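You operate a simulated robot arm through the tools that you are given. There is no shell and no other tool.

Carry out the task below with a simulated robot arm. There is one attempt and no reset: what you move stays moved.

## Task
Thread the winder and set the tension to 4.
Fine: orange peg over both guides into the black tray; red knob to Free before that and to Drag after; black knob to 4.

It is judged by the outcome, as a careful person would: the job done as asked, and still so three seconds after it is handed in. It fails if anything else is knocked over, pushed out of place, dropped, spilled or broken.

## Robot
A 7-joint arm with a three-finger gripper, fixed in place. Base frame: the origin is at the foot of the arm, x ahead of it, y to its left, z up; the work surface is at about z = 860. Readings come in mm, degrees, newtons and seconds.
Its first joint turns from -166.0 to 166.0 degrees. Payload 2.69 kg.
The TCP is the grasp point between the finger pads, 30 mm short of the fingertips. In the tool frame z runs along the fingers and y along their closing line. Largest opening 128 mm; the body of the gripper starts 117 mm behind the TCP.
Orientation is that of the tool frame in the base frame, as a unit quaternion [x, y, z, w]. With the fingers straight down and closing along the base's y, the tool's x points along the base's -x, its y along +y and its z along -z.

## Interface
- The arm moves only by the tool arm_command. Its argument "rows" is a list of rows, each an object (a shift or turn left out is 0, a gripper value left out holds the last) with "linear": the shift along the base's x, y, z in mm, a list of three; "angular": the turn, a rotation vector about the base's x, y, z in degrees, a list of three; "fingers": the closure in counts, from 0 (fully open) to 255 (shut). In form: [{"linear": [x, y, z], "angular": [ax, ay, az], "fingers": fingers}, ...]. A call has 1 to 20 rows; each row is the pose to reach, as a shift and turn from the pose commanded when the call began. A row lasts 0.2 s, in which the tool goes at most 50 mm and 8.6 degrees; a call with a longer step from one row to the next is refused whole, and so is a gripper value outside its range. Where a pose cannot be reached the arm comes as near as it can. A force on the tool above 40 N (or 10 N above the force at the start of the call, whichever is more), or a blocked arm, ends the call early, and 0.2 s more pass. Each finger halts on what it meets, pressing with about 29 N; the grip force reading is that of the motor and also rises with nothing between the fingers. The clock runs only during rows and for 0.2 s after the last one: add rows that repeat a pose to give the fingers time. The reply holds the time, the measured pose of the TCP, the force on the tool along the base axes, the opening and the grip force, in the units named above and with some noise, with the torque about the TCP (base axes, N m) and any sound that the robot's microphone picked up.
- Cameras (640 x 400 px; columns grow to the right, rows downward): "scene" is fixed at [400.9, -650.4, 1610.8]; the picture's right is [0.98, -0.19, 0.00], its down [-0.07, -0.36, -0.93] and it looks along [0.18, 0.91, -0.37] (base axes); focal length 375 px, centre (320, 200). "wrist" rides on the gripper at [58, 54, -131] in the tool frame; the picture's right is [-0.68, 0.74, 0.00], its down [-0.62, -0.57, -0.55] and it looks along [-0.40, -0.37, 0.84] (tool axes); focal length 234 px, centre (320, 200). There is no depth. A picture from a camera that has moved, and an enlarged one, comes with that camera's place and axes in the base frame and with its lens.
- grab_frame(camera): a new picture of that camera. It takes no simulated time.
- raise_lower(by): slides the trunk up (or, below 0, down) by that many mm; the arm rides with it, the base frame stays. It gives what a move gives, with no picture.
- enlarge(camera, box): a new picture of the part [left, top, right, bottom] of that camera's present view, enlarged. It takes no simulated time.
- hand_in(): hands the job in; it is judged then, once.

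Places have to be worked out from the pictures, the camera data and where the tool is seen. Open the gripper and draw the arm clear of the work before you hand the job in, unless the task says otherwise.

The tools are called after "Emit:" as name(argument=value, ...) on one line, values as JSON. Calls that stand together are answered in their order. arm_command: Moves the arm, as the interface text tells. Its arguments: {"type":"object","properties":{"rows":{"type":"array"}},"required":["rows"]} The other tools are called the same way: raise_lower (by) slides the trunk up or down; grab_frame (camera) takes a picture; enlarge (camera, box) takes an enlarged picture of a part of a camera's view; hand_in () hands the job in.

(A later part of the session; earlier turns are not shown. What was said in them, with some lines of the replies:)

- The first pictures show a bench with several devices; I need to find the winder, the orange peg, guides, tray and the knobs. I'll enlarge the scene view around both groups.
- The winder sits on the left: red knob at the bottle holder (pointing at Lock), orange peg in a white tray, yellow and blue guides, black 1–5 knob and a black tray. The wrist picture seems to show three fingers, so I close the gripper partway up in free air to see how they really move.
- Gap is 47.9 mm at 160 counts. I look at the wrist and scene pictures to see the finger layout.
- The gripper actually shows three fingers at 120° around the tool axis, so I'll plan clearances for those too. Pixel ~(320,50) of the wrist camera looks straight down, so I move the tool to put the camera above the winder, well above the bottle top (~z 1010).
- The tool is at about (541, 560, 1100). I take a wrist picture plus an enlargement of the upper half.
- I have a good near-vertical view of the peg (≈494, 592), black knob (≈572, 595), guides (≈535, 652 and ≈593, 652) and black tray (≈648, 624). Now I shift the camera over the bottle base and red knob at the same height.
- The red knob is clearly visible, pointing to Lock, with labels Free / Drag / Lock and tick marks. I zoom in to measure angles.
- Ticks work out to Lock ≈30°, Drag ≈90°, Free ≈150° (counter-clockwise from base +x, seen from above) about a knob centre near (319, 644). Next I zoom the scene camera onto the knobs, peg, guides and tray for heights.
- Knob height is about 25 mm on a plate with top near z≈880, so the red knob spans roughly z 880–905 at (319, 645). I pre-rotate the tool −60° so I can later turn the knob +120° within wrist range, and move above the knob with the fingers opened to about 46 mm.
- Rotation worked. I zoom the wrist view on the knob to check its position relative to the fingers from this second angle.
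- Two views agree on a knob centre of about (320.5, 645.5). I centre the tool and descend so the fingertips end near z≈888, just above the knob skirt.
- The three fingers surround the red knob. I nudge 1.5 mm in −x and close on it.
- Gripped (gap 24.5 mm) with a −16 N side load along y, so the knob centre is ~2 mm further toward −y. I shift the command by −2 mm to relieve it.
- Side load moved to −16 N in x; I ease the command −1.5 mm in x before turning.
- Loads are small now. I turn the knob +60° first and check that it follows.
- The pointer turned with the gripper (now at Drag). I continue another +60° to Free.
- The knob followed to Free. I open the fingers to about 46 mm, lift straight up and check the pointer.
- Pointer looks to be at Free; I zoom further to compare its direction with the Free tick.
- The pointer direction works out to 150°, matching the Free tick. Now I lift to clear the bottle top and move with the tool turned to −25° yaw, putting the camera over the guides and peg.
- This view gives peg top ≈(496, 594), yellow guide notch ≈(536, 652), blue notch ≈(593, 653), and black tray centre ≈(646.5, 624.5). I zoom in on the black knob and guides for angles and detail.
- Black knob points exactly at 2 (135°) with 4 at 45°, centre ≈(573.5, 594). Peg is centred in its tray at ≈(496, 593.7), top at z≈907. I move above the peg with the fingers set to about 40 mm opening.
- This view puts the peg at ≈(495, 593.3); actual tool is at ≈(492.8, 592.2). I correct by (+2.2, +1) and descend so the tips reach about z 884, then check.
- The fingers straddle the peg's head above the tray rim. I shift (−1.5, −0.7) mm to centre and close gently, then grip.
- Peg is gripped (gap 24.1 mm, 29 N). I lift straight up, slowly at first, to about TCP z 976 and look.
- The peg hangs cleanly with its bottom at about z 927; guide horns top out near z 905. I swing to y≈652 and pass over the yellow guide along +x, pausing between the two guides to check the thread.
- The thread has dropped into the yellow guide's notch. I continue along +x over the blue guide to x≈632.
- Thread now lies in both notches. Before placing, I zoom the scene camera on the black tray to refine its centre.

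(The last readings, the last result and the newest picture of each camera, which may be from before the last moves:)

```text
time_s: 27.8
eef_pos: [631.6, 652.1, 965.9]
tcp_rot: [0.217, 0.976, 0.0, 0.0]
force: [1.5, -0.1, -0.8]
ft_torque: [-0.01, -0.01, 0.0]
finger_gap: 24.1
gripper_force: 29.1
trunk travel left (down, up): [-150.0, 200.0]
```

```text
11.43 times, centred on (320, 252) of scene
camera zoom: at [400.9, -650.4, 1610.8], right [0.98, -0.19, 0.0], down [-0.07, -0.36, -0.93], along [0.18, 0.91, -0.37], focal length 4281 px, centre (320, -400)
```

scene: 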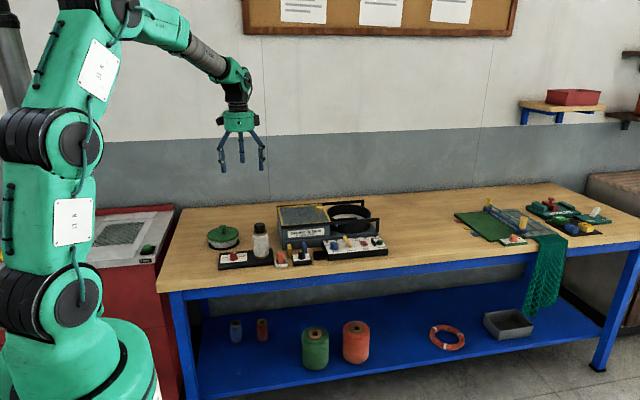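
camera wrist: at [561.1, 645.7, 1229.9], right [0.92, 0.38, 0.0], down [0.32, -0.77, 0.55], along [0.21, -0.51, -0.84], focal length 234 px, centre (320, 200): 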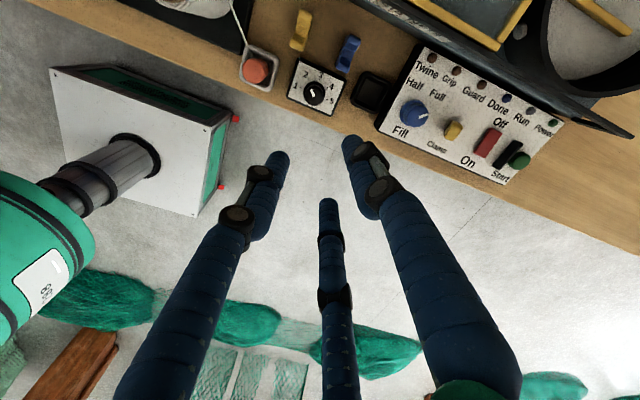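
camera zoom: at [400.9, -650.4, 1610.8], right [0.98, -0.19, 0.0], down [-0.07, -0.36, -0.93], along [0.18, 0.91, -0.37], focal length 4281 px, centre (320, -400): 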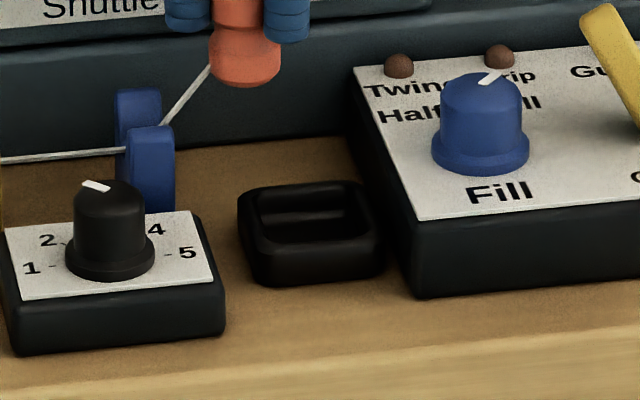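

Scene and wrist estimates put the tray centre near (647.3, 624.8). I move above it, staying with the peg bottom about 15–20 mm over the rim, and check alignment.

Emit:
arm_command(rows=[{"linear": [5, -6, -5]}, {"linear": [10, -15, -10]}, {"linear": [14, -22, -16]}, {"linear": [16, -28, -22]}, {"linear": [16, -28, -22]}, {"linear": [16, -28, -22]}])

Emit:
enlarge(camera="scene", box=[295, 235, 345, 270])

Emit:
enlarge(camera="wrist", box=[220, 80, 420, 240])

```text
time_s: 29.2
eef_pos: [647.2, 623.5, 944.9]
tcp_rot: [0.216, 0.976, 0.001, 0.0]
force: [0.5, 0.5, -0.3]
ft_torque: [0.01, -0.01, 0.0]
finger_gap: 24.4
gripper_force: 28.5
trunk travel left (down, up): [-150.0, 200.0]
```

```text
11.43 times, centred on (320, 252) of scene
camera zoom: at [400.9, -650.4, 1610.8], right [0.98, -0.19, 0.0], down [-0.07, -0.36, -0.93], along [0.18, 0.91, -0.37], focal length 4281 px, centre (320, -400)
```

zoom: 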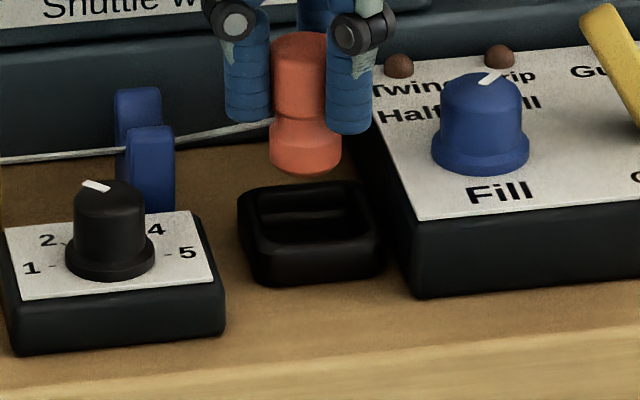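

```text
2.50 times, centred on (320, 160) of wrist
camera zoom: at [617.2, 698.4, 1075.3], right [0.92, 0.38, 0.0], down [0.32, -0.77, 0.55], along [0.21, -0.51, -0.84], focal length 585 px, centre (320, 300)
```

zoom: 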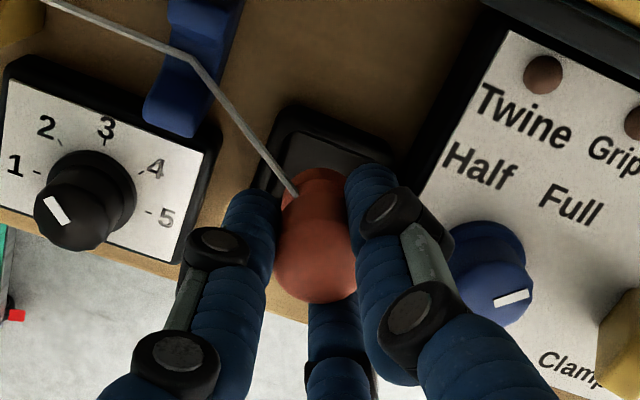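

Peg is over the tray within about 1 mm. I lower it slowly until its base is at the tray floor (TCP ≈915).

Emit:
arm_command(rows=[{"linear": [0.5, 0, -8]}, {"linear": [0.5, 0, -14]}, {"linear": [0.5, 0, -19]}, {"linear": [0.5, 0, -23]}, {"linear": [0.5, 0, -26]}, {"linear": [0.5, 0, -28]}, {"linear": [0.5, 0, -28]}])

Emit:
enlarge(camera="scene", box=[295, 235, 345, 270])

Emit:
enlarge(camera="wrist", box=[220, 80, 420, 240])

```text
time_s: 30.8
eef_pos: [647.4, 624.1, 917.3]
tcp_rot: [0.216, 0.976, 0.001, 0.001]
force: [0.4, -0.4, 23.4]
ft_torque: [0.31, 0.0, -0.01]
finger_gap: 24.1
gripper_force: 28.9
trunk travel left (down, up): [-150.0, 200.0]
```

```text
11.43 times, centred on (320, 252) of scene
camera zoom: at [400.9, -650.4, 1610.8], right [0.98, -0.19, 0.0], down [-0.07, -0.36, -0.93], along [0.18, 0.91, -0.37], focal length 4281 px, centre (320, -400)
```

zoom: 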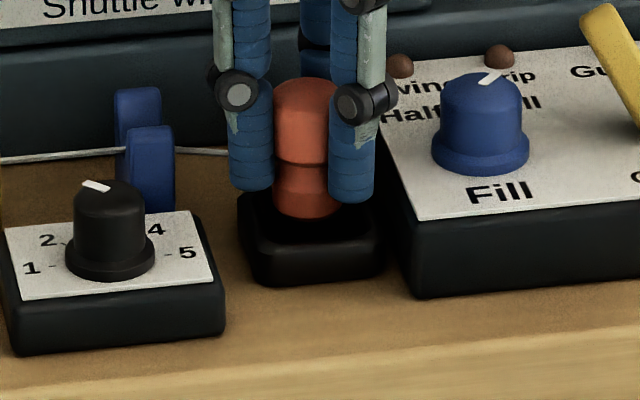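

```text
2.50 times, centred on (320, 160) of wrist
camera zoom: at [618.0, 698.7, 1048.6], right [0.92, 0.38, 0.0], down [0.32, -0.77, 0.55], along [0.21, -0.51, -0.84], focal length 585 px, centre (320, 300)
```

zoom: 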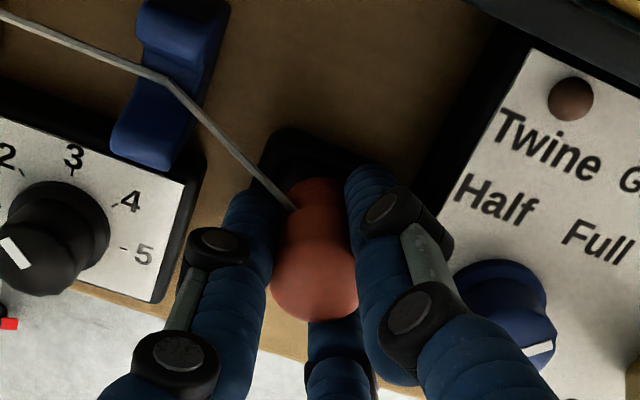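

Contact of 23 N came early: the peg slid up ~9 mm in the grip, so its base seems caught on something, likely the back rim (torque says contact at +y). I look closer before doing anything.

Emit:
enlarge(camera="scene", box=[310, 240, 335, 260])

Emit:
enlarge(camera="wrist", box=[280, 110, 360, 190])

```text
16.00 times, centred on (322, 250) of scene
camera zoom: at [400.9, -650.4, 1610.8], right [0.98, -0.19, 0.0], down [-0.07, -0.36, -0.93], along [0.18, 0.91, -0.37], focal length 5994 px, centre (280, -600)
```

zoom: 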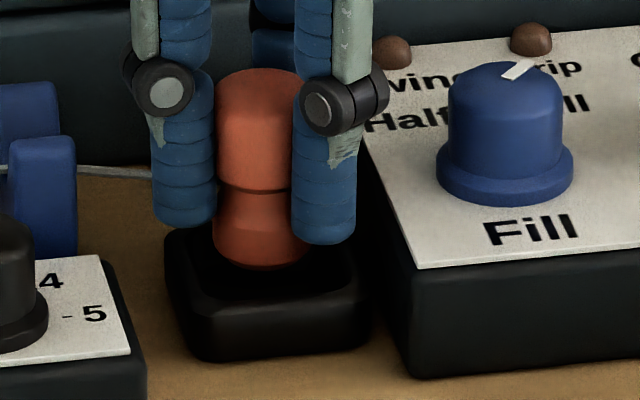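

```text
5.00 times, centred on (320, 150) of wrist
camera zoom: at [618.0, 698.7, 1048.6], right [0.92, 0.38, 0.0], down [0.32, -0.77, 0.55], along [0.21, -0.51, -0.84], focal length 1171 px, centre (320, 450)
```

zoom: 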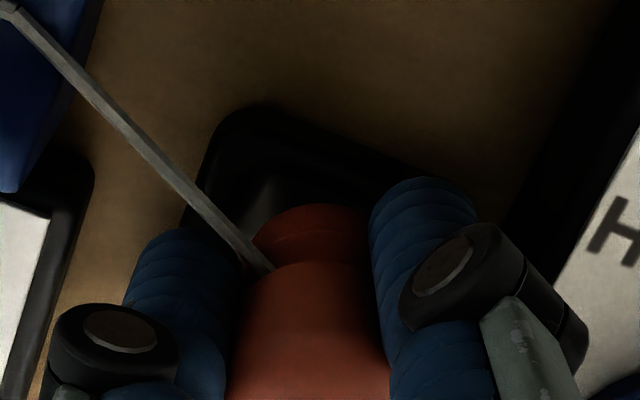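

The contact torque points to the peg's back edge (≈13 mm toward +y). I raise 8 mm to unload and look at where the peg sits relative to the tray opening.

Emit:
arm_command(rows=[{"linear": [0, 0, 4]}, {"linear": [0, 0, 8]}, {"linear": [0, 0, 8]}])

Emit:
enlarge(camera="scene", box=[310, 240, 335, 260])

Emit:
enlarge(camera="wrist", box=[270, 90, 370, 190])

```text
time_s: 31.6
eef_pos: [648.0, 624.3, 923.0]
tcp_rot: [0.216, 0.976, -0.001, 0.0]
force: [-0.3, 0.3, -0.6]
ft_torque: [-0.04, -0.02, 0.01]
finger_gap: 24.1
gripper_force: 29.2
trunk travel left (down, up): [-150.0, 200.0]
```

```text
16.00 times, centred on (322, 250) of scene
camera zoom: at [400.9, -650.4, 1610.8], right [0.98, -0.19, 0.0], down [-0.07, -0.36, -0.93], along [0.18, 0.91, -0.37], focal length 5994 px, centre (280, -600)
```

zoom: 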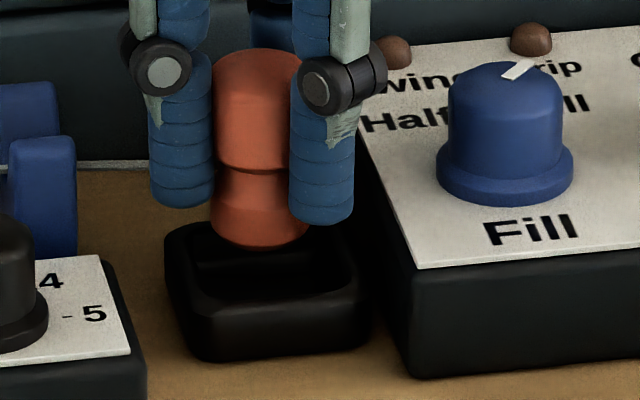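

```text
4.00 times, centred on (320, 140) of wrist
camera zoom: at [617.7, 698.7, 1054.1], right [0.92, 0.38, 0.0], down [0.32, -0.77, 0.55], along [0.21, -0.51, -0.84], focal length 937 px, centre (320, 440)
```

zoom: 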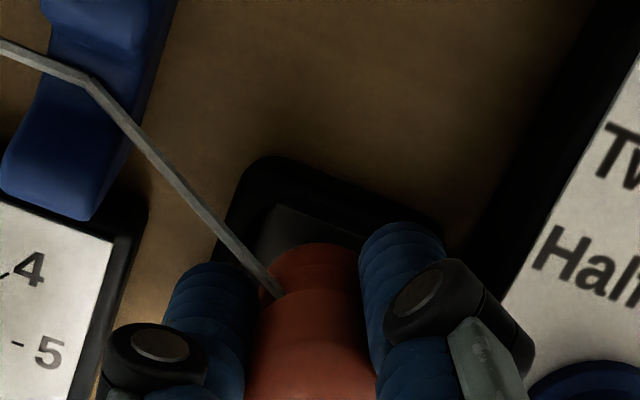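

With the measured geometry the peg base (~25 mm) is a snug fit in the tray and is probably 2–3 mm too far back. I shift −2.5 mm in y and lower gently, watching force and torque.

Emit:
arm_command(rows=[{"linear": [0.3, -1.5, 0]}, {"linear": [0.3, -2.5, 0]}, {"linear": [0.3, -2.5, -3]}, {"linear": [0.3, -2.5, -5]}, {"linear": [0.3, -2.5, -7]}, {"linear": [0.3, -2.5, -7]}])

```text
time_s: 33.0
eef_pos: [648.3, 622.9, 916.1]
tcp_rot: [0.216, 0.976, -0.001, 0.0]
force: [0.4, -0.4, -0.4]
ft_torque: [0.0, 0.02, -0.02]
finger_gap: 23.9
gripper_force: 28.7
trunk travel left (down, up): [-150.0, 200.0]
```

No contact this time at z 916, below where it stopped before. I continue down in small steps toward TCP ≈909.5.

Emit:
arm_command(rows=[{"linear": [0, 0, -1.5]}, {"linear": [0, 0, -3]}, {"linear": [0, 0, -4.5]}, {"linear": [0, 0, -6]}, {"linear": [0, 0, -6]}])

Emit:
enlarge(camera="scene", box=[310, 240, 335, 260])

Emit:
enlarge(camera="wrist", box=[270, 90, 370, 190])

```text
time_s: 34.2
eef_pos: [649.0, 622.2, 910.4]
tcp_rot: [0.217, 0.976, 0.0, 0.0]
force: [0.3, 0.6, -0.1]
ft_torque: [0.03, 0.01, -0.01]
finger_gap: 24.3
gripper_force: 29.2
trunk travel left (down, up): [-150.0, 200.0]
```

```text
16.00 times, centred on (322, 250) of scene
camera zoom: at [400.9, -650.4, 1610.8], right [0.98, -0.19, 0.0], down [-0.07, -0.36, -0.93], along [0.18, 0.91, -0.37], focal length 5994 px, centre (280, -600)
```

zoom: 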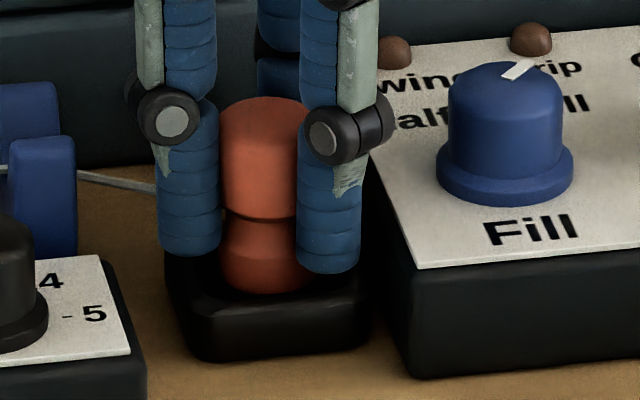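

```text
4.00 times, centred on (320, 140) of wrist
camera zoom: at [618.9, 696.2, 1041.9], right [0.92, 0.38, 0.0], down [0.32, -0.77, 0.55], along [0.21, -0.51, -0.84], focal length 937 px, centre (320, 440)
```

zoom: 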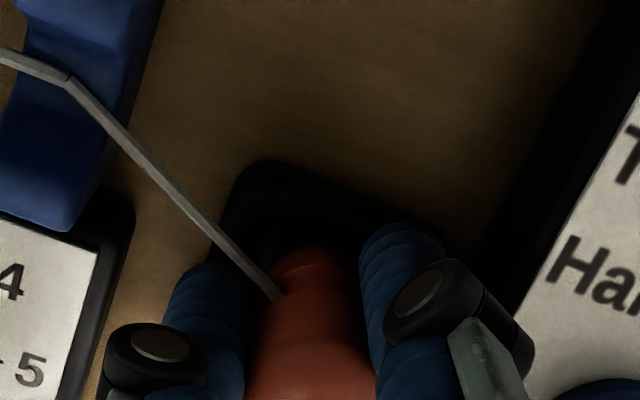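

The peg base is now inside the tray with no contact load. I lower a further 2.5 mm, as low as the fingertips can go above the rim.

Emit:
arm_command(rows=[{"linear": [0, 0, -1]}, {"linear": [0, 0, -2]}, {"linear": [0, 0, -2.5]}, {"linear": [0, 0, -2.5]}])

```text
time_s: 35.2
eef_pos: [647.7, 622.2, 907.9]
tcp_rot: [0.217, 0.976, 0.0, 0.0]
force: [0.1, 0.0, -1.0]
ft_torque: [0.03, 0.01, 0.0]
finger_gap: 24.0
gripper_force: 28.8
trunk travel left (down, up): [-150.0, 200.0]
```

Still unloaded, with tips at about z 878. I open gently in steps to release the peg, and look before lifting.

Emit:
arm_command(rows=[{"fingers": 207}, {"fingers": 202}, {"fingers": 197}, {"fingers": 190}, {"fingers": 184}, {"fingers": 184}])

Emit:
enlarge(camera="scene", box=[310, 240, 335, 260])

Emit:
enlarge(camera="wrist", box=[220, 80, 420, 240])

```text
time_s: 36.6
eef_pos: [648.1, 622.8, 909.1]
tcp_rot: [0.216, 0.976, -0.001, 0.0]
force: [0.2, -0.6, -1.0]
ft_torque: [0.04, 0.0, -0.03]
finger_gap: 35.6
gripper_force: 0.1
trunk travel left (down, up): [-150.0, 200.0]
```

```text
16.00 times, centred on (322, 250) of scene
camera zoom: at [400.9, -650.4, 1610.8], right [0.98, -0.19, 0.0], down [-0.07, -0.36, -0.93], along [0.18, 0.91, -0.37], focal length 5994 px, centre (280, -600)
```

zoom: 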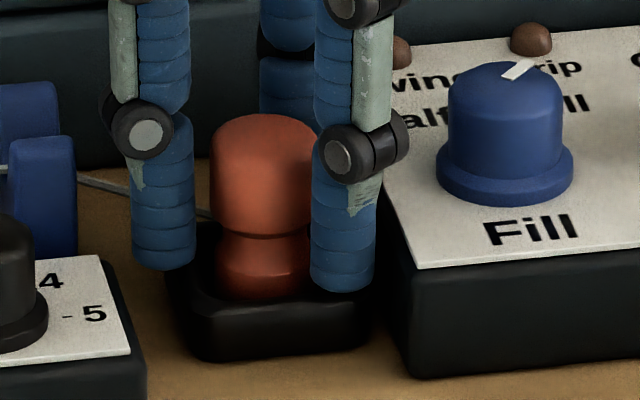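

```text
2.50 times, centred on (320, 160) of wrist
camera zoom: at [618.3, 696.8, 1039.5], right [0.92, 0.38, 0.0], down [0.32, -0.77, 0.55], along [0.21, -0.51, -0.84], focal length 585 px, centre (320, 300)
```

zoom: 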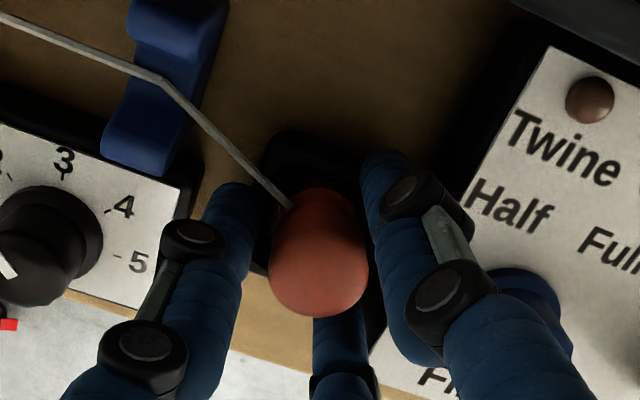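

The peg is released and standing upright in the tray. I nudge (+0.5, +1.5) mm to centre the fingers around it and lift straight up.

Emit:
arm_command(rows=[{"linear": [0.5, 1.5, 0]}, {"linear": [0.5, 1.5, 4]}, {"linear": [0.5, 1.5, 10]}, {"linear": [0.5, 1.5, 20]}, {"linear": [0.5, 1.5, 40]}, {"linear": [0.5, 1.5, 75]}, {"linear": [0.5, 1.5, 110]}, {"linear": [0.5, 1.5, 110]}])

Emit:
enlarge(camera="scene", box=[260, 215, 350, 275])

Emit:
enlarge(camera="wrist", box=[160, 40, 480, 240])

```text
time_s: 38.4
eef_pos: [646.2, 624.7, 1019.8]
tcp_rot: [0.217, 0.976, 0.0, 0.0]
force: [-1.2, -0.7, -0.1]
ft_torque: [0.04, 0.01, 0.0]
finger_gap: 35.5
gripper_force: 0.0
trunk travel left (down, up): [-150.0, 200.0]
```

```text
6.67 times, centred on (305, 245) of scene
camera zoom: at [400.9, -650.4, 1610.8], right [0.98, -0.19, 0.0], down [-0.07, -0.36, -0.93], along [0.18, 0.91, -0.37], focal length 2497 px, centre (420, -100)
```

zoom: 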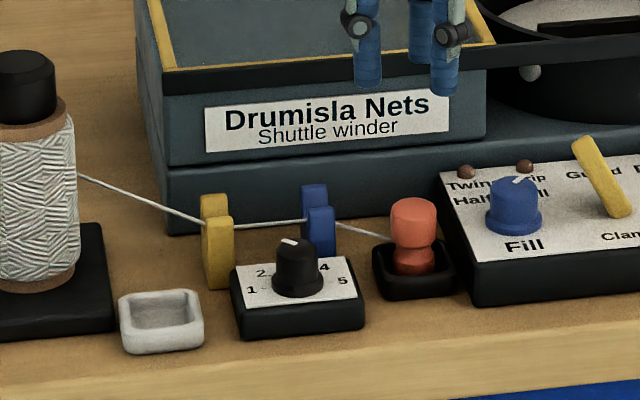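

```text
2.00 times, centred on (320, 140) of wrist
camera zoom: at [617.2, 699.0, 1151.2], right [0.92, 0.38, 0.0], down [0.32, -0.77, 0.55], along [0.21, -0.51, -0.84], focal length 468 px, centre (320, 320)
```

zoom: 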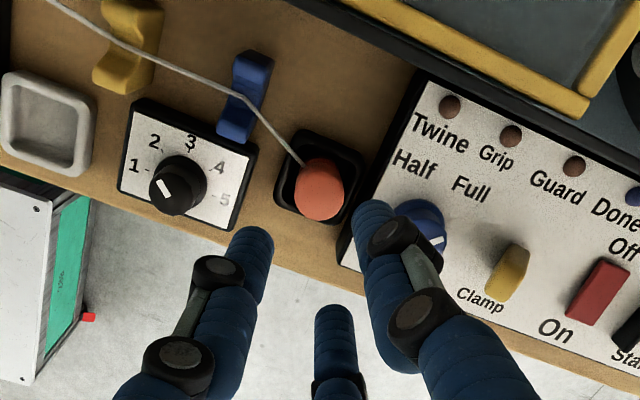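

The thread runs over both guides to the peg in the black tray. I zoom in to confirm that the peg is seated properly inside.

Emit:
enlarge(camera="scene", box=[310, 240, 335, 260])

Emit:
enlarge(camera="wrist", box=[290, 90, 350, 160])

```text
16.00 times, centred on (322, 250) of scene
camera zoom: at [400.9, -650.4, 1610.8], right [0.98, -0.19, 0.0], down [-0.07, -0.36, -0.93], along [0.18, 0.91, -0.37], focal length 5994 px, centre (280, -600)
```

zoom: 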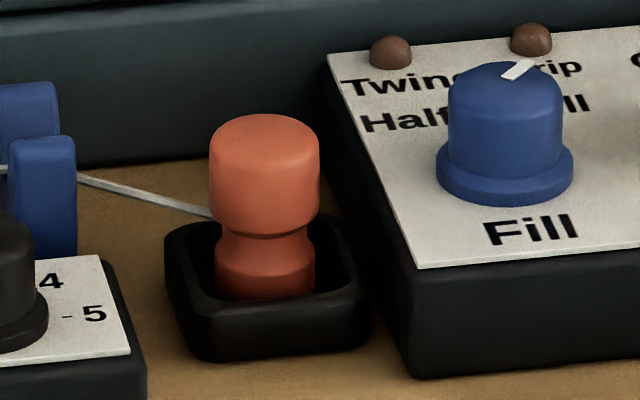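

```text
5.71 times, centred on (320, 125) of wrist
camera zoom: at [617.2, 699.0, 1151.2], right [0.92, 0.38, 0.0], down [0.32, -0.77, 0.55], along [0.21, -0.51, -0.84], focal length 1338 px, centre (320, 629)
```

zoom: 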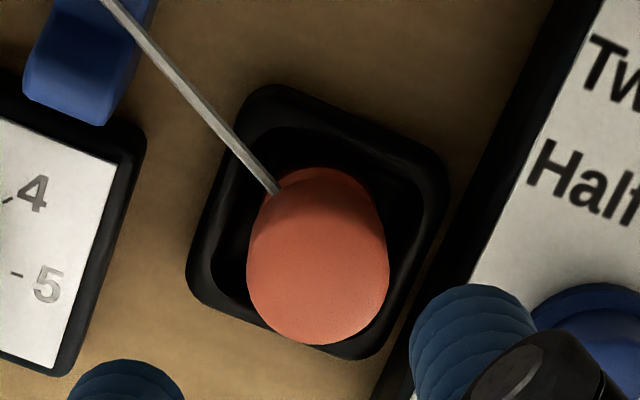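

Peg is well inside the tray and upright. Next the black knob: I move above it (≈573, 592.3 after correcting a ~1.5 mm camera bias in y), turning the tool to +30° yaw so I can then turn −90°.

Emit:
arm_command(rows=[{"linear": [-10, -4, 0], "angular": [0, 0, 7.8], "fingers": 172}, {"linear": [-22, -9, 0], "angular": [0, 0, 15.7]}, {"linear": [-34, -14, 0], "angular": [0, 0, 23.6]}, {"linear": [-46, -19, -3], "angular": [0, 0, 31.4]}, {"linear": [-58, -24, -6], "angular": [0, 0, 39.3]}, {"linear": [-68, -28, -12], "angular": [0, 0, 47.1]}, {"linear": [-76, -31, -19], "angular": [0, 0, 55]}, {"linear": [-76, -31, -19], "angular": [0, 0, 55]}, {"linear": [-76, -31, -19], "angular": [0, 0, 55]}])

Emit:
enlarge(camera="wrist", box=[220, 60, 420, 220])

Emit:
enlarge(camera="scene", box=[265, 215, 335, 275])

```text
time_s: 40.4
eef_pos: [571.9, 591.8, 1000.3]
tcp_rot: [-0.259, 0.966, -0.001, 0.0]
force: [-0.1, -0.1, 0.3]
ft_torque: [0.0, -0.01, 0.02]
finger_gap: 41.7
gripper_force: 0.2
trunk travel left (down, up): [-150.0, 200.0]
```

```text
2.50 times, centred on (320, 140) of wrist
camera zoom: at [495.1, 610.2, 1130.8], right [0.22, 0.98, 0.0], down [0.82, -0.18, 0.55], along [0.54, -0.12, -0.84], focal length 585 px, centre (320, 350)
```

zoom: 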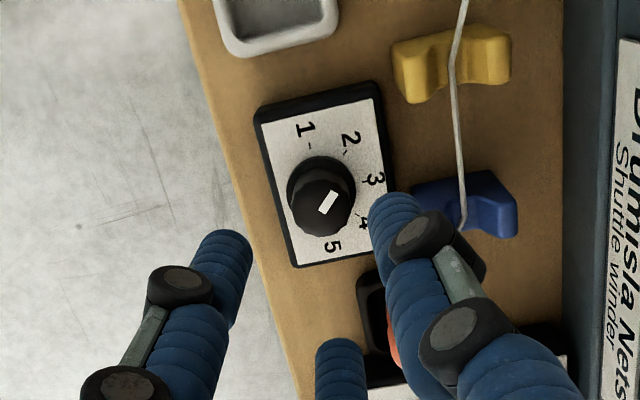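

```text
6.67 times, centred on (300, 245) of scene
camera zoom: at [400.9, -650.4, 1610.8], right [0.98, -0.19, 0.0], down [-0.07, -0.36, -0.93], along [0.18, 0.91, -0.37], focal length 2497 px, centre (453, -100)
```

zoom: 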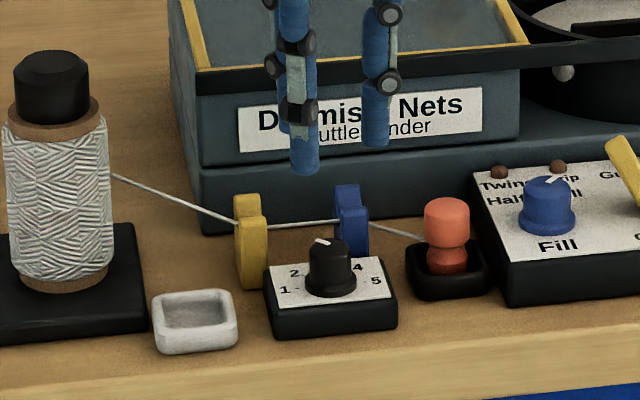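

The knob is at ≈(572.3, 592.8), nearly under the tool. I adjust slightly and descend so fingertips reach about z 888.

Emit:
arm_command(rows=[{"linear": [0.3, 0.6, -25]}, {"linear": [0.3, 0.6, -50]}, {"linear": [0.3, 0.6, -70]}, {"linear": [0.3, 0.6, -82]}, {"linear": [0.3, 0.6, -82]}])

Emit:
enlarge(camera="wrist", box=[220, 80, 420, 240])

Emit:
enlarge(camera="scene", box=[280, 230, 330, 270])

```text
time_s: 41.6
eef_pos: [572.6, 593.9, 917.6]
tcp_rot: [-0.259, 0.966, 0.0, 0.0]
force: [0.3, -0.2, 0.3]
ft_torque: [-0.04, 0.02, 0.0]
finger_gap: 41.4
gripper_force: 0.2
trunk travel left (down, up): [-150.0, 200.0]
```

```text
2.50 times, centred on (320, 160) of wrist
camera zoom: at [495.5, 611.1, 1047.9], right [0.22, 0.98, 0.0], down [0.82, -0.18, 0.55], along [0.54, -0.12, -0.84], focal length 585 px, centre (320, 300)
```

zoom: 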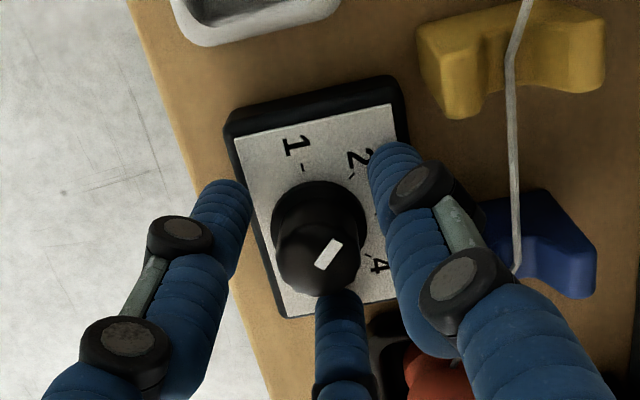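

```text
10.00 times, centred on (305, 250) of scene
camera zoom: at [400.9, -650.4, 1610.8], right [0.98, -0.19, 0.0], down [-0.07, -0.36, -0.93], along [0.18, 0.91, -0.37], focal length 3746 px, centre (470, -300)
```

zoom: 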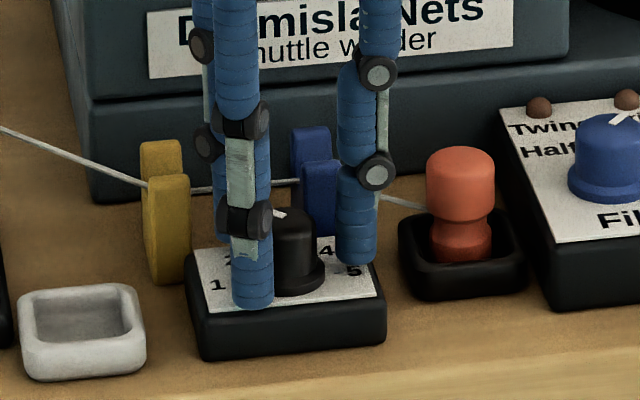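

The fingers surround the knob. I close on it gradually.

Emit:
arm_command(rows=[{"linear": [0.5, -0.8, 0], "fingers": 185}, {"linear": [0.5, -0.8, 0], "fingers": 200}, {"linear": [0.5, -0.8, 0], "fingers": 255}, {"linear": [0.5, -0.8, 0], "fingers": 255}, {"linear": [0.5, -0.8, 0], "fingers": 255}])

Emit:
enlarge(camera="wrist", box=[220, 80, 420, 240])

```text
time_s: 42.8
eef_pos: [573.9, 592.3, 916.4]
tcp_rot: [-0.258, 0.966, 0.0, 0.0]
force: [12.3, -4.0, -1.9]
ft_torque: [-0.09, -0.57, 0.02]
finger_gap: 23.2
gripper_force: 45.0
trunk travel left (down, up): [-150.0, 200.0]
```

```text
2.50 times, centred on (320, 160) of wrist
camera zoom: at [496.9, 610.4, 1047.9], right [0.22, 0.98, 0.0], down [0.82, -0.18, 0.55], along [0.54, -0.12, -0.84], focal length 585 px, centre (320, 300)
```

zoom: 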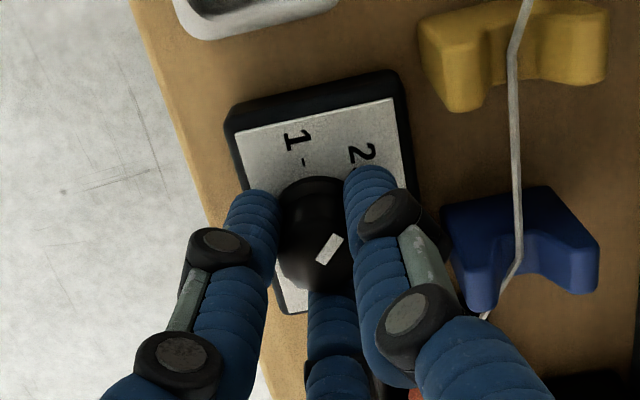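

Gripped (gap 23.2 mm, modest side load). I ease +1.2 mm in x and turn −90° (clockwise) from 2 to 4.

Emit:
arm_command(rows=[{"linear": [1.2, -0.4, 0]}, {"linear": [1.2, -0.4, 0], "angular": [0, 0, -6]}, {"linear": [1.2, -0.4, 0], "angular": [0, 0, -12]}, {"linear": [1.2, -0.4, 0], "angular": [0, 0, -18]}, {"linear": [1.2, -0.4, 0], "angular": [0, 0, -24]}, {"linear": [1.2, -0.4, 0], "angular": [0, 0, -30]}, {"linear": [1.2, -0.4, 0], "angular": [0, 0, -36]}, {"linear": [1.2, -0.4, 0], "angular": [0, 0, -42]}, {"linear": [1.2, -0.4, 0], "angular": [0, 0, -48]}, {"linear": [1.2, -0.4, 0], "angular": [0, 0, -54]}, {"linear": [1.2, -0.4, 0], "angular": [0, 0, -60]}, {"linear": [1.2, -0.4, 0], "angular": [0, 0, -66]}, {"linear": [1.2, -0.4, 0], "angular": [0, 0, -72]}, {"linear": [1.2, -0.4, 0], "angular": [0, 0, -78]}, {"linear": [1.2, -0.4, 0], "angular": [0, 0, -84]}, {"linear": [1.2, -0.4, 0], "angular": [0, 0, -90]}, {"linear": [1.2, -0.4, 0], "angular": [0, 0, -90]}])

Emit:
enlarge(camera="wrist", box=[220, 60, 420, 220])

```text
time_s: 46.4
eef_pos: [575.0, 592.4, 916.6]
tcp_rot: [0.501, 0.865, 0.0, -0.001]
force: [-6.6, -4.7, -6.8]
ft_torque: [-0.18, 0.21, -0.01]
finger_gap: 23.2
gripper_force: 44.6
trunk travel left (down, up): [-150.0, 200.0]
```

```text
2.50 times, centred on (320, 140) of wrist
camera zoom: at [592.1, 670.6, 1047.9], right [0.98, -0.22, 0.0], down [-0.18, -0.82, 0.55], along [-0.12, -0.54, -0.84], focal length 585 px, centre (320, 350)
```

zoom: 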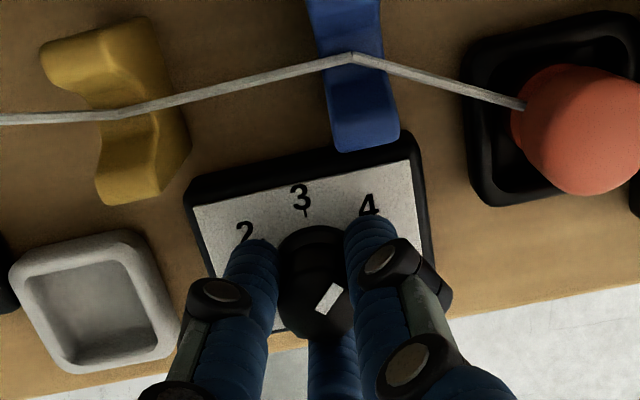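

The pointer followed and now aims toward 4. I open the fingers and lift straight up to check.

Emit:
arm_command(rows=[{"fingers": 190}, {"fingers": 172}, {"linear": [0, 0, 5]}, {"linear": [0, 0, 20]}, {"linear": [0, 0, 50]}, {"linear": [0, 0, 90]}, {"linear": [0, 0, 120]}, {"linear": [0, 0, 120]}])

Emit:
enlarge(camera="wrist", box=[270, 70, 370, 170])

Emit:
enlarge(camera="scene", box=[270, 235, 340, 275])

```text
time_s: 48.2
eef_pos: [575.9, 590.8, 1038.5]
tcp_rot: [0.5, 0.866, 0.0, 0.0]
force: [0.1, 0.1, -0.8]
ft_torque: [0.03, -0.02, 0.0]
finger_gap: 41.7
gripper_force: 0.1
trunk travel left (down, up): [-150.0, 200.0]
```

```text
4.00 times, centred on (320, 120) of wrist
camera zoom: at [593.9, 669.1, 1168.8], right [0.98, -0.22, 0.0], down [-0.18, -0.82, 0.55], along [-0.12, -0.54, -0.84], focal length 937 px, centre (320, 520)
```

zoom: 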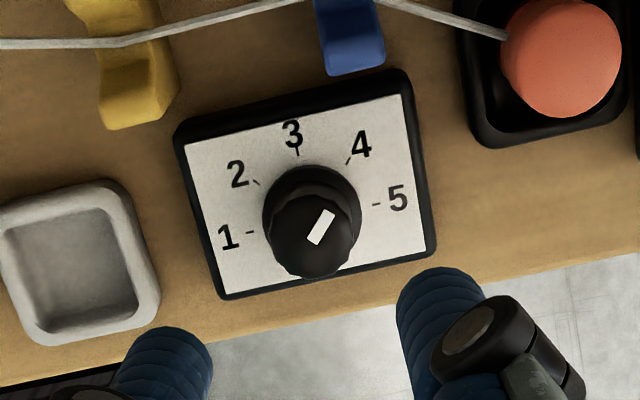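

```text
9.14 times, centred on (305, 255) of scene
camera zoom: at [400.9, -650.4, 1610.8], right [0.98, -0.19, 0.0], down [-0.07, -0.36, -0.93], along [0.18, 0.91, -0.37], focal length 3425 px, centre (457, -303)
```

zoom: 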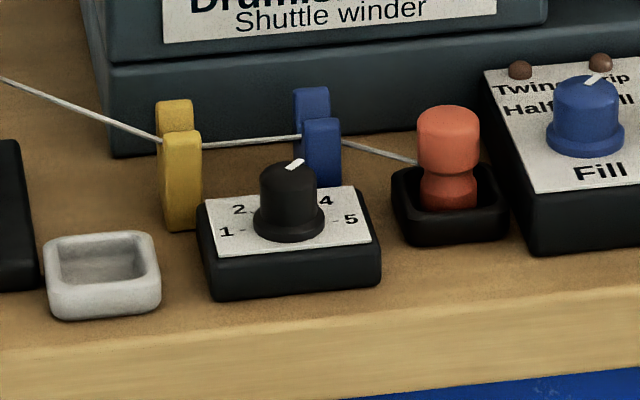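

Pointer seems at 4; I zoom more to measure the angle precisely against tick 4.

Emit:
enlarge(camera="wrist", box=[297, 100, 347, 145])

```text
8.89 times, centred on (322, 122) of wrist
camera zoom: at [593.9, 669.1, 1168.8], right [0.98, -0.22, 0.0], down [-0.18, -0.82, 0.55], along [-0.12, -0.54, -0.84], focal length 2082 px, centre (302, 889)
```

zoom: 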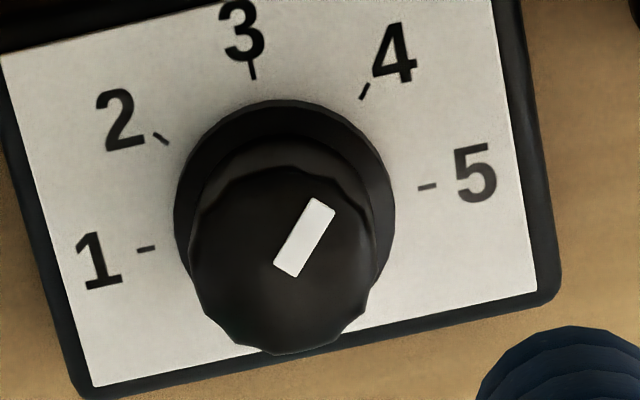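

The pointer is at ≈46.7°, i.e. on 4 (tick at 45°). Now the red knob: I lift over the bottle and go back above it with the tool at 0° yaw.

Emit:
arm_command(rows=[{"linear": [0, 0, 40], "angular": [0, 0, 8.5]}, {"linear": [-10, 0, 72], "angular": [0, 0, 17]}, {"linear": [-50, 10, 78], "angular": [0, 0, 25.5]}, {"linear": [-92, 20, 78], "angular": [0, 0, 34]}, {"linear": [-134, 30, 78], "angular": [0, 0, 42.5]}, {"linear": [-176, 40, 78], "angular": [0, 0, 51]}, {"linear": [-218, 48, 78], "angular": [0, 0, 59.5]}, {"linear": [-254.7, 51.3, 65], "angular": [0, 0, 60], "fingers": 163}, {"linear": [-254.7, 51.3, 20], "angular": [0, 0, 60]}, {"linear": [-254.7, 51.3, -20], "angular": [0, 0, 60]}, {"linear": [-254.7, 51.3, -38], "angular": [0, 0, 60]}, {"linear": [-254.7, 51.3, -38], "angular": [0, 0, 60]}])

Emit:
enlarge(camera="wrist", box=[220, 60, 420, 220])

Emit:
enlarge(camera="scene", box=[190, 180, 310, 280])

```text
time_s: 50.8
eef_pos: [320.3, 643.5, 998.6]
tcp_rot: [0.0, 1.0, 0.001, 0.0]
force: [0.2, 0.3, -0.3]
ft_torque: [0.01, -0.01, 0.01]
finger_gap: 46.2
gripper_force: 0.1
trunk travel left (down, up): [-150.0, 200.0]
```

```text
2.50 times, centred on (320, 140) of wrist
camera zoom: at [262.3, 698.5, 1129.6], right [0.68, 0.74, 0.0], down [0.62, -0.57, 0.55], along [0.4, -0.37, -0.84], focal length 585 px, centre (320, 350)
```

zoom: 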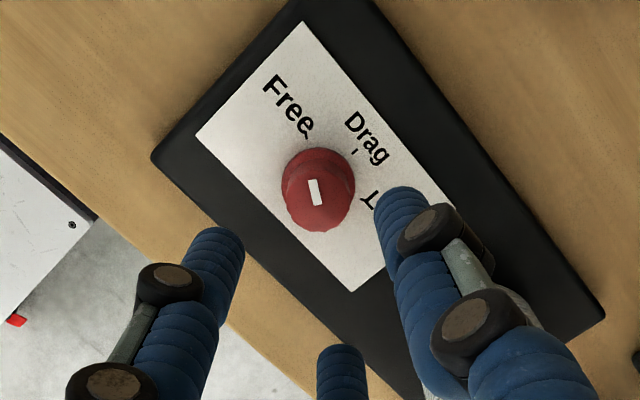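

```text
4.00 times, centred on (250, 230) of scene
camera zoom: at [400.9, -650.4, 1610.8], right [0.98, -0.19, 0.0], down [-0.07, -0.36, -0.93], along [0.18, 0.91, -0.37], focal length 1498 px, centre (600, 80)
```

zoom: 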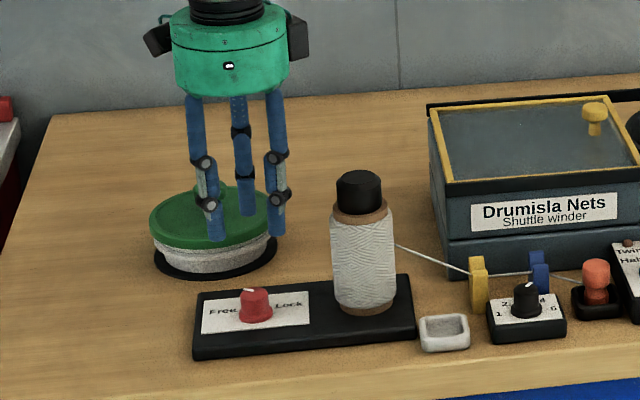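

The tool is right above the red knob (still at Free). I descend to the same grip height as before.

Emit:
arm_command(rows=[{"linear": [0, -0.3, -25]}, {"linear": [0, -0.3, -50]}, {"linear": [0, -0.3, -70]}, {"linear": [0, -0.3, -81]}, {"linear": [0, -0.3, -81]}])

Emit:
enlarge(camera="wrist", box=[220, 80, 420, 240])

```text
time_s: 52.0
eef_pos: [320.9, 642.4, 919.8]
tcp_rot: [0.0, 1.0, -0.001, -0.001]
force: [-0.3, 0.3, 0.2]
ft_torque: [-0.03, 0.01, 0.03]
finger_gap: 46.3
gripper_force: 0.0
trunk travel left (down, up): [-150.0, 200.0]
```

```text
2.50 times, centred on (320, 160) of wrist
camera zoom: at [262.4, 696.8, 1050.2], right [0.68, 0.74, 0.0], down [0.62, -0.57, 0.55], along [0.4, -0.37, -0.84], focal length 585 px, centre (320, 300)
```

zoom: 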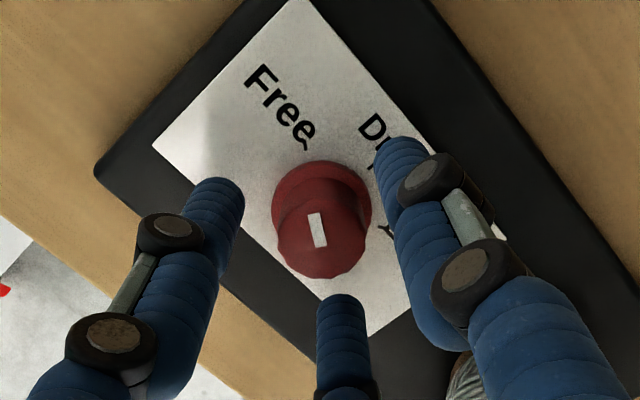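

Well centred on the knob. I close on it and then turn −60° from Free to Drag.

Emit:
arm_command(rows=[{"linear": [-0.4, 0.3, -1], "fingers": 185}, {"linear": [-0.4, 0.3, -1], "fingers": 200}, {"linear": [-0.4, 0.3, -1], "fingers": 255}, {"linear": [-0.4, 0.3, -1], "fingers": 255}, {"linear": [-0.4, 0.3, -1], "fingers": 255}])

```text
time_s: 53.2
eef_pos: [320.1, 643.2, 919.0]
tcp_rot: [0.0, 1.0, 0.0, 0.0]
force: [2.7, 2.5, -0.8]
ft_torque: [0.12, -0.13, 0.0]
finger_gap: 24.8
gripper_force: 45.0
trunk travel left (down, up): [-150.0, 200.0]
```

Gripped with almost no side load (gap 24.8 mm). I turn −60°.

Emit:
arm_command(rows=[{"angular": [0, 0, -6]}, {"angular": [0, 0, -12]}, {"angular": [0, 0, -18]}, {"angular": [0, 0, -24]}, {"angular": [0, 0, -30]}, {"angular": [0, 0, -36]}, {"angular": [0, 0, -42]}, {"angular": [0, 0, -48]}, {"angular": [0, 0, -54]}, {"angular": [0, 0, -60]}, {"angular": [0, 0, -60]}])

Emit:
enlarge(camera="wrist", box=[220, 60, 420, 220])

```text
time_s: 55.6
eef_pos: [320.7, 644.0, 919.0]
tcp_rot: [0.501, 0.866, 0.001, -0.001]
force: [11.8, -0.2, 18.3]
ft_torque: [0.19, -0.43, -0.01]
finger_gap: 24.7
gripper_force: 44.9
trunk travel left (down, up): [-150.0, 200.0]
```

```text
2.50 times, centred on (320, 140) of wrist
camera zoom: at [337.8, 721.1, 1049.1], right [0.98, -0.22, 0.0], down [-0.18, -0.82, 0.55], along [-0.12, -0.53, -0.84], focal length 585 px, centre (320, 350)
```

zoom: 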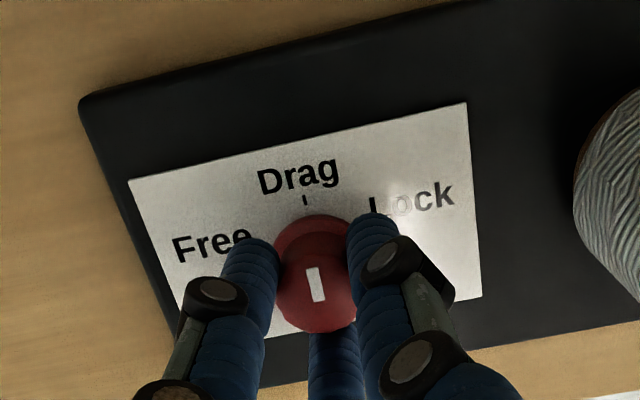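

The pointer now aims at Drag. I open, lift straight up and verify the angle.

Emit:
arm_command(rows=[{"fingers": 190}, {"fingers": 163}, {"linear": [0, 0, 5]}, {"linear": [0, 0, 20]}, {"linear": [0, 0, 50]}, {"linear": [0, 0, 90]}, {"linear": [0, 0, 130]}, {"linear": [0, 0, 130]}])

Emit:
enlarge(camera="wrist", box=[285, 70, 365, 140])

Emit:
enlarge(camera="scene", box=[210, 220, 350, 290])

```text
time_s: 57.4
eef_pos: [319.7, 643.7, 1047.1]
tcp_rot: [0.5, 0.866, -0.001, 0.001]
force: [-0.5, -0.6, -0.5]
ft_torque: [0.07, -0.06, 0.0]
finger_gap: 46.3
gripper_force: 0.1
trunk travel left (down, up): [-150.0, 200.0]
```

```text
5.71 times, centred on (325, 105) of wrist
camera zoom: at [337.3, 722.9, 1178.3], right [0.98, -0.22, 0.0], down [-0.18, -0.82, 0.55], along [-0.12, -0.54, -0.84], focal length 1338 px, centre (291, 743)
```

zoom: 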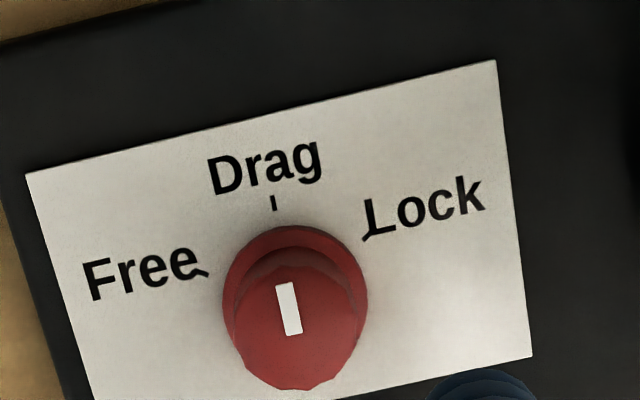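

```text
4.57 times, centred on (280, 255) of scene
camera zoom: at [400.9, -650.4, 1610.8], right [0.98, -0.19, 0.0], down [-0.07, -0.36, -0.93], along [0.18, 0.91, -0.37], focal length 1712 px, centre (503, -51)
```

zoom: 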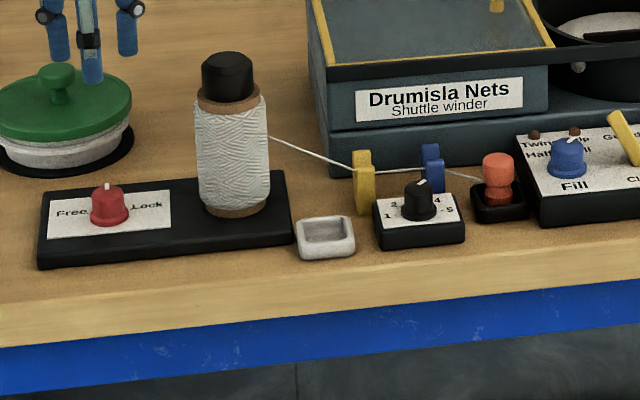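

Pointer appears at ≈88–89°, on Drag. I zoom once more to be sure.

Emit:
enlarge(camera="wrist", box=[300, 90, 345, 132])

Emit:
enlarge(camera="scene", box=[215, 235, 275, 275])

Emit:
enlarge(camera="scene", box=[275, 235, 345, 275])

```text
9.52 times, centred on (322, 111) of wrist
camera zoom: at [337.3, 722.9, 1178.3], right [0.98, -0.22, 0.0], down [-0.18, -0.82, 0.55], along [-0.12, -0.54, -0.84], focal length 2230 px, centre (296, 1048)
```

zoom: 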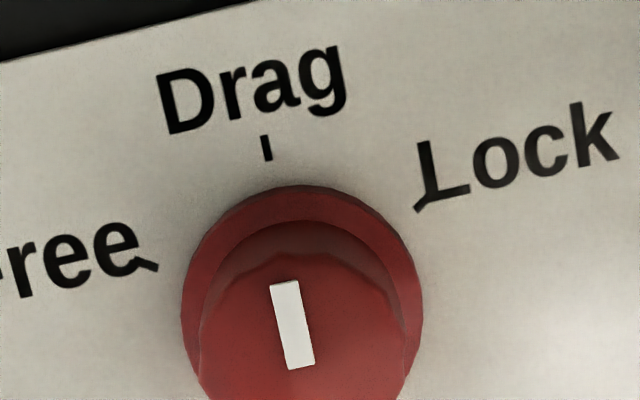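

```text
10.00 times, centred on (245, 255) of scene
camera zoom: at [400.9, -650.4, 1610.8], right [0.98, -0.19, 0.0], down [-0.07, -0.36, -0.93], along [0.18, 0.91, -0.37], focal length 3746 px, centre (1070, -350)
```

zoom: 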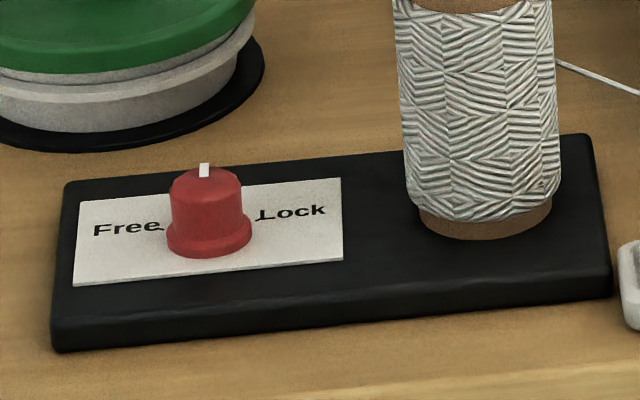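

```text
9.14 times, centred on (310, 255) of scene
camera zoom: at [400.9, -650.4, 1610.8], right [0.98, -0.19, 0.0], down [-0.07, -0.36, -0.93], along [0.18, 0.91, -0.37], focal length 3425 px, centre (411, -303)
```

zoom: 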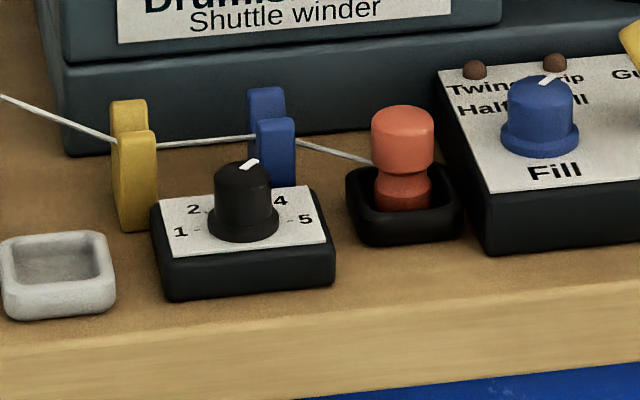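

Red knob reads 88.9° (Drag at 90°), black knob on 4, thread over both guides, peg upright in the black tray, nothing else disturbed. I raise the arm well clear and open the gripper fully.

Emit:
arm_command(rows=[{"linear": [0, 0, 45]}, {"linear": [0, 0, 90]}, {"linear": [0, -5, 135]}, {"linear": [0, -25, 175], "fingers": 80}, {"linear": [0, -50, 200], "fingers": 0}, {"linear": [0, -80, 210], "fingers": 0}, {"linear": [0, -80, 210], "fingers": 0}, {"linear": [0, -80, 210], "fingers": 0}])

Emit:
grab_frame(camera="scene")

Emit:
enlarge(camera="scene", box=[200, 180, 410, 290])

```text
time_s: 59.2
eef_pos: [320.0, 562.9, 1256.1]
tcp_rot: [0.501, 0.866, 0.0, 0.0]
force: [0.0, 0.2, -0.6]
ft_torque: [0.01, 0.0, 0.01]
finger_gap: 128.0
gripper_force: 0.1
trunk travel left (down, up): [-150.0, 200.0]
```

```text
taken
```

scene: 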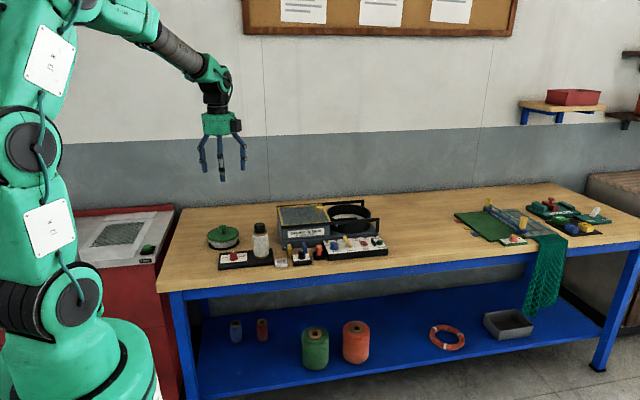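

```text
3.05 times, centred on (305, 235) of scene
camera zoom: at [400.9, -650.4, 1610.8], right [0.98, -0.19, 0.0], down [-0.07, -0.36, -0.93], along [0.18, 0.91, -0.37], focal length 1142 px, centre (366, 93)
```

zoom: 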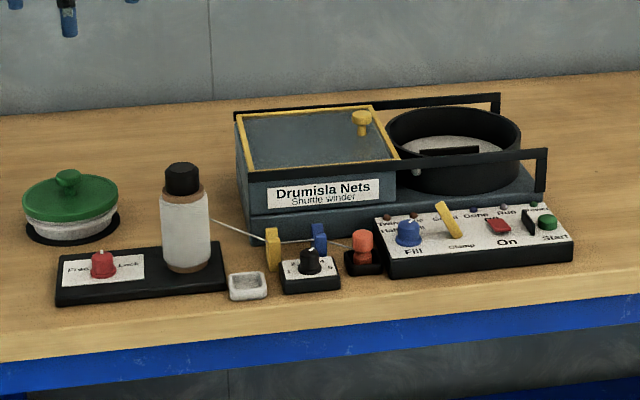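

The arm is clear with the gripper fully open, and the final pictures show everything in place: thread over both guides, peg in the black tray, red knob at Drag, black knob at 4. I hand the job in.

Emit:
hand_in()

```text
The job is handed in.
```

The winder is threaded and the tension is set to 4; I've handed the job in but haven't seen the verdict.

- **Red knob:** I set it to Free before threading and to Drag afterwards. In the close-up its pointer reads about 89°, against a Drag mark at 90°.
- **Orange peg:** it is standing upright inside the black tray. The thread lies in the notches of both the yellow and blue guides.
- **Black knob:** it points at 4, reading about 47° against a mark at 45°.

On the first try at placing the peg, it caught on what looked like the tray's back rim and slid about 9 mm in the grip. I lifted it, moved it 2.5 mm forward, and it then went in without resistance. The final pictures show nothing knocked over or pushed out of place. The arm is clear of the work with the gripper fully open.
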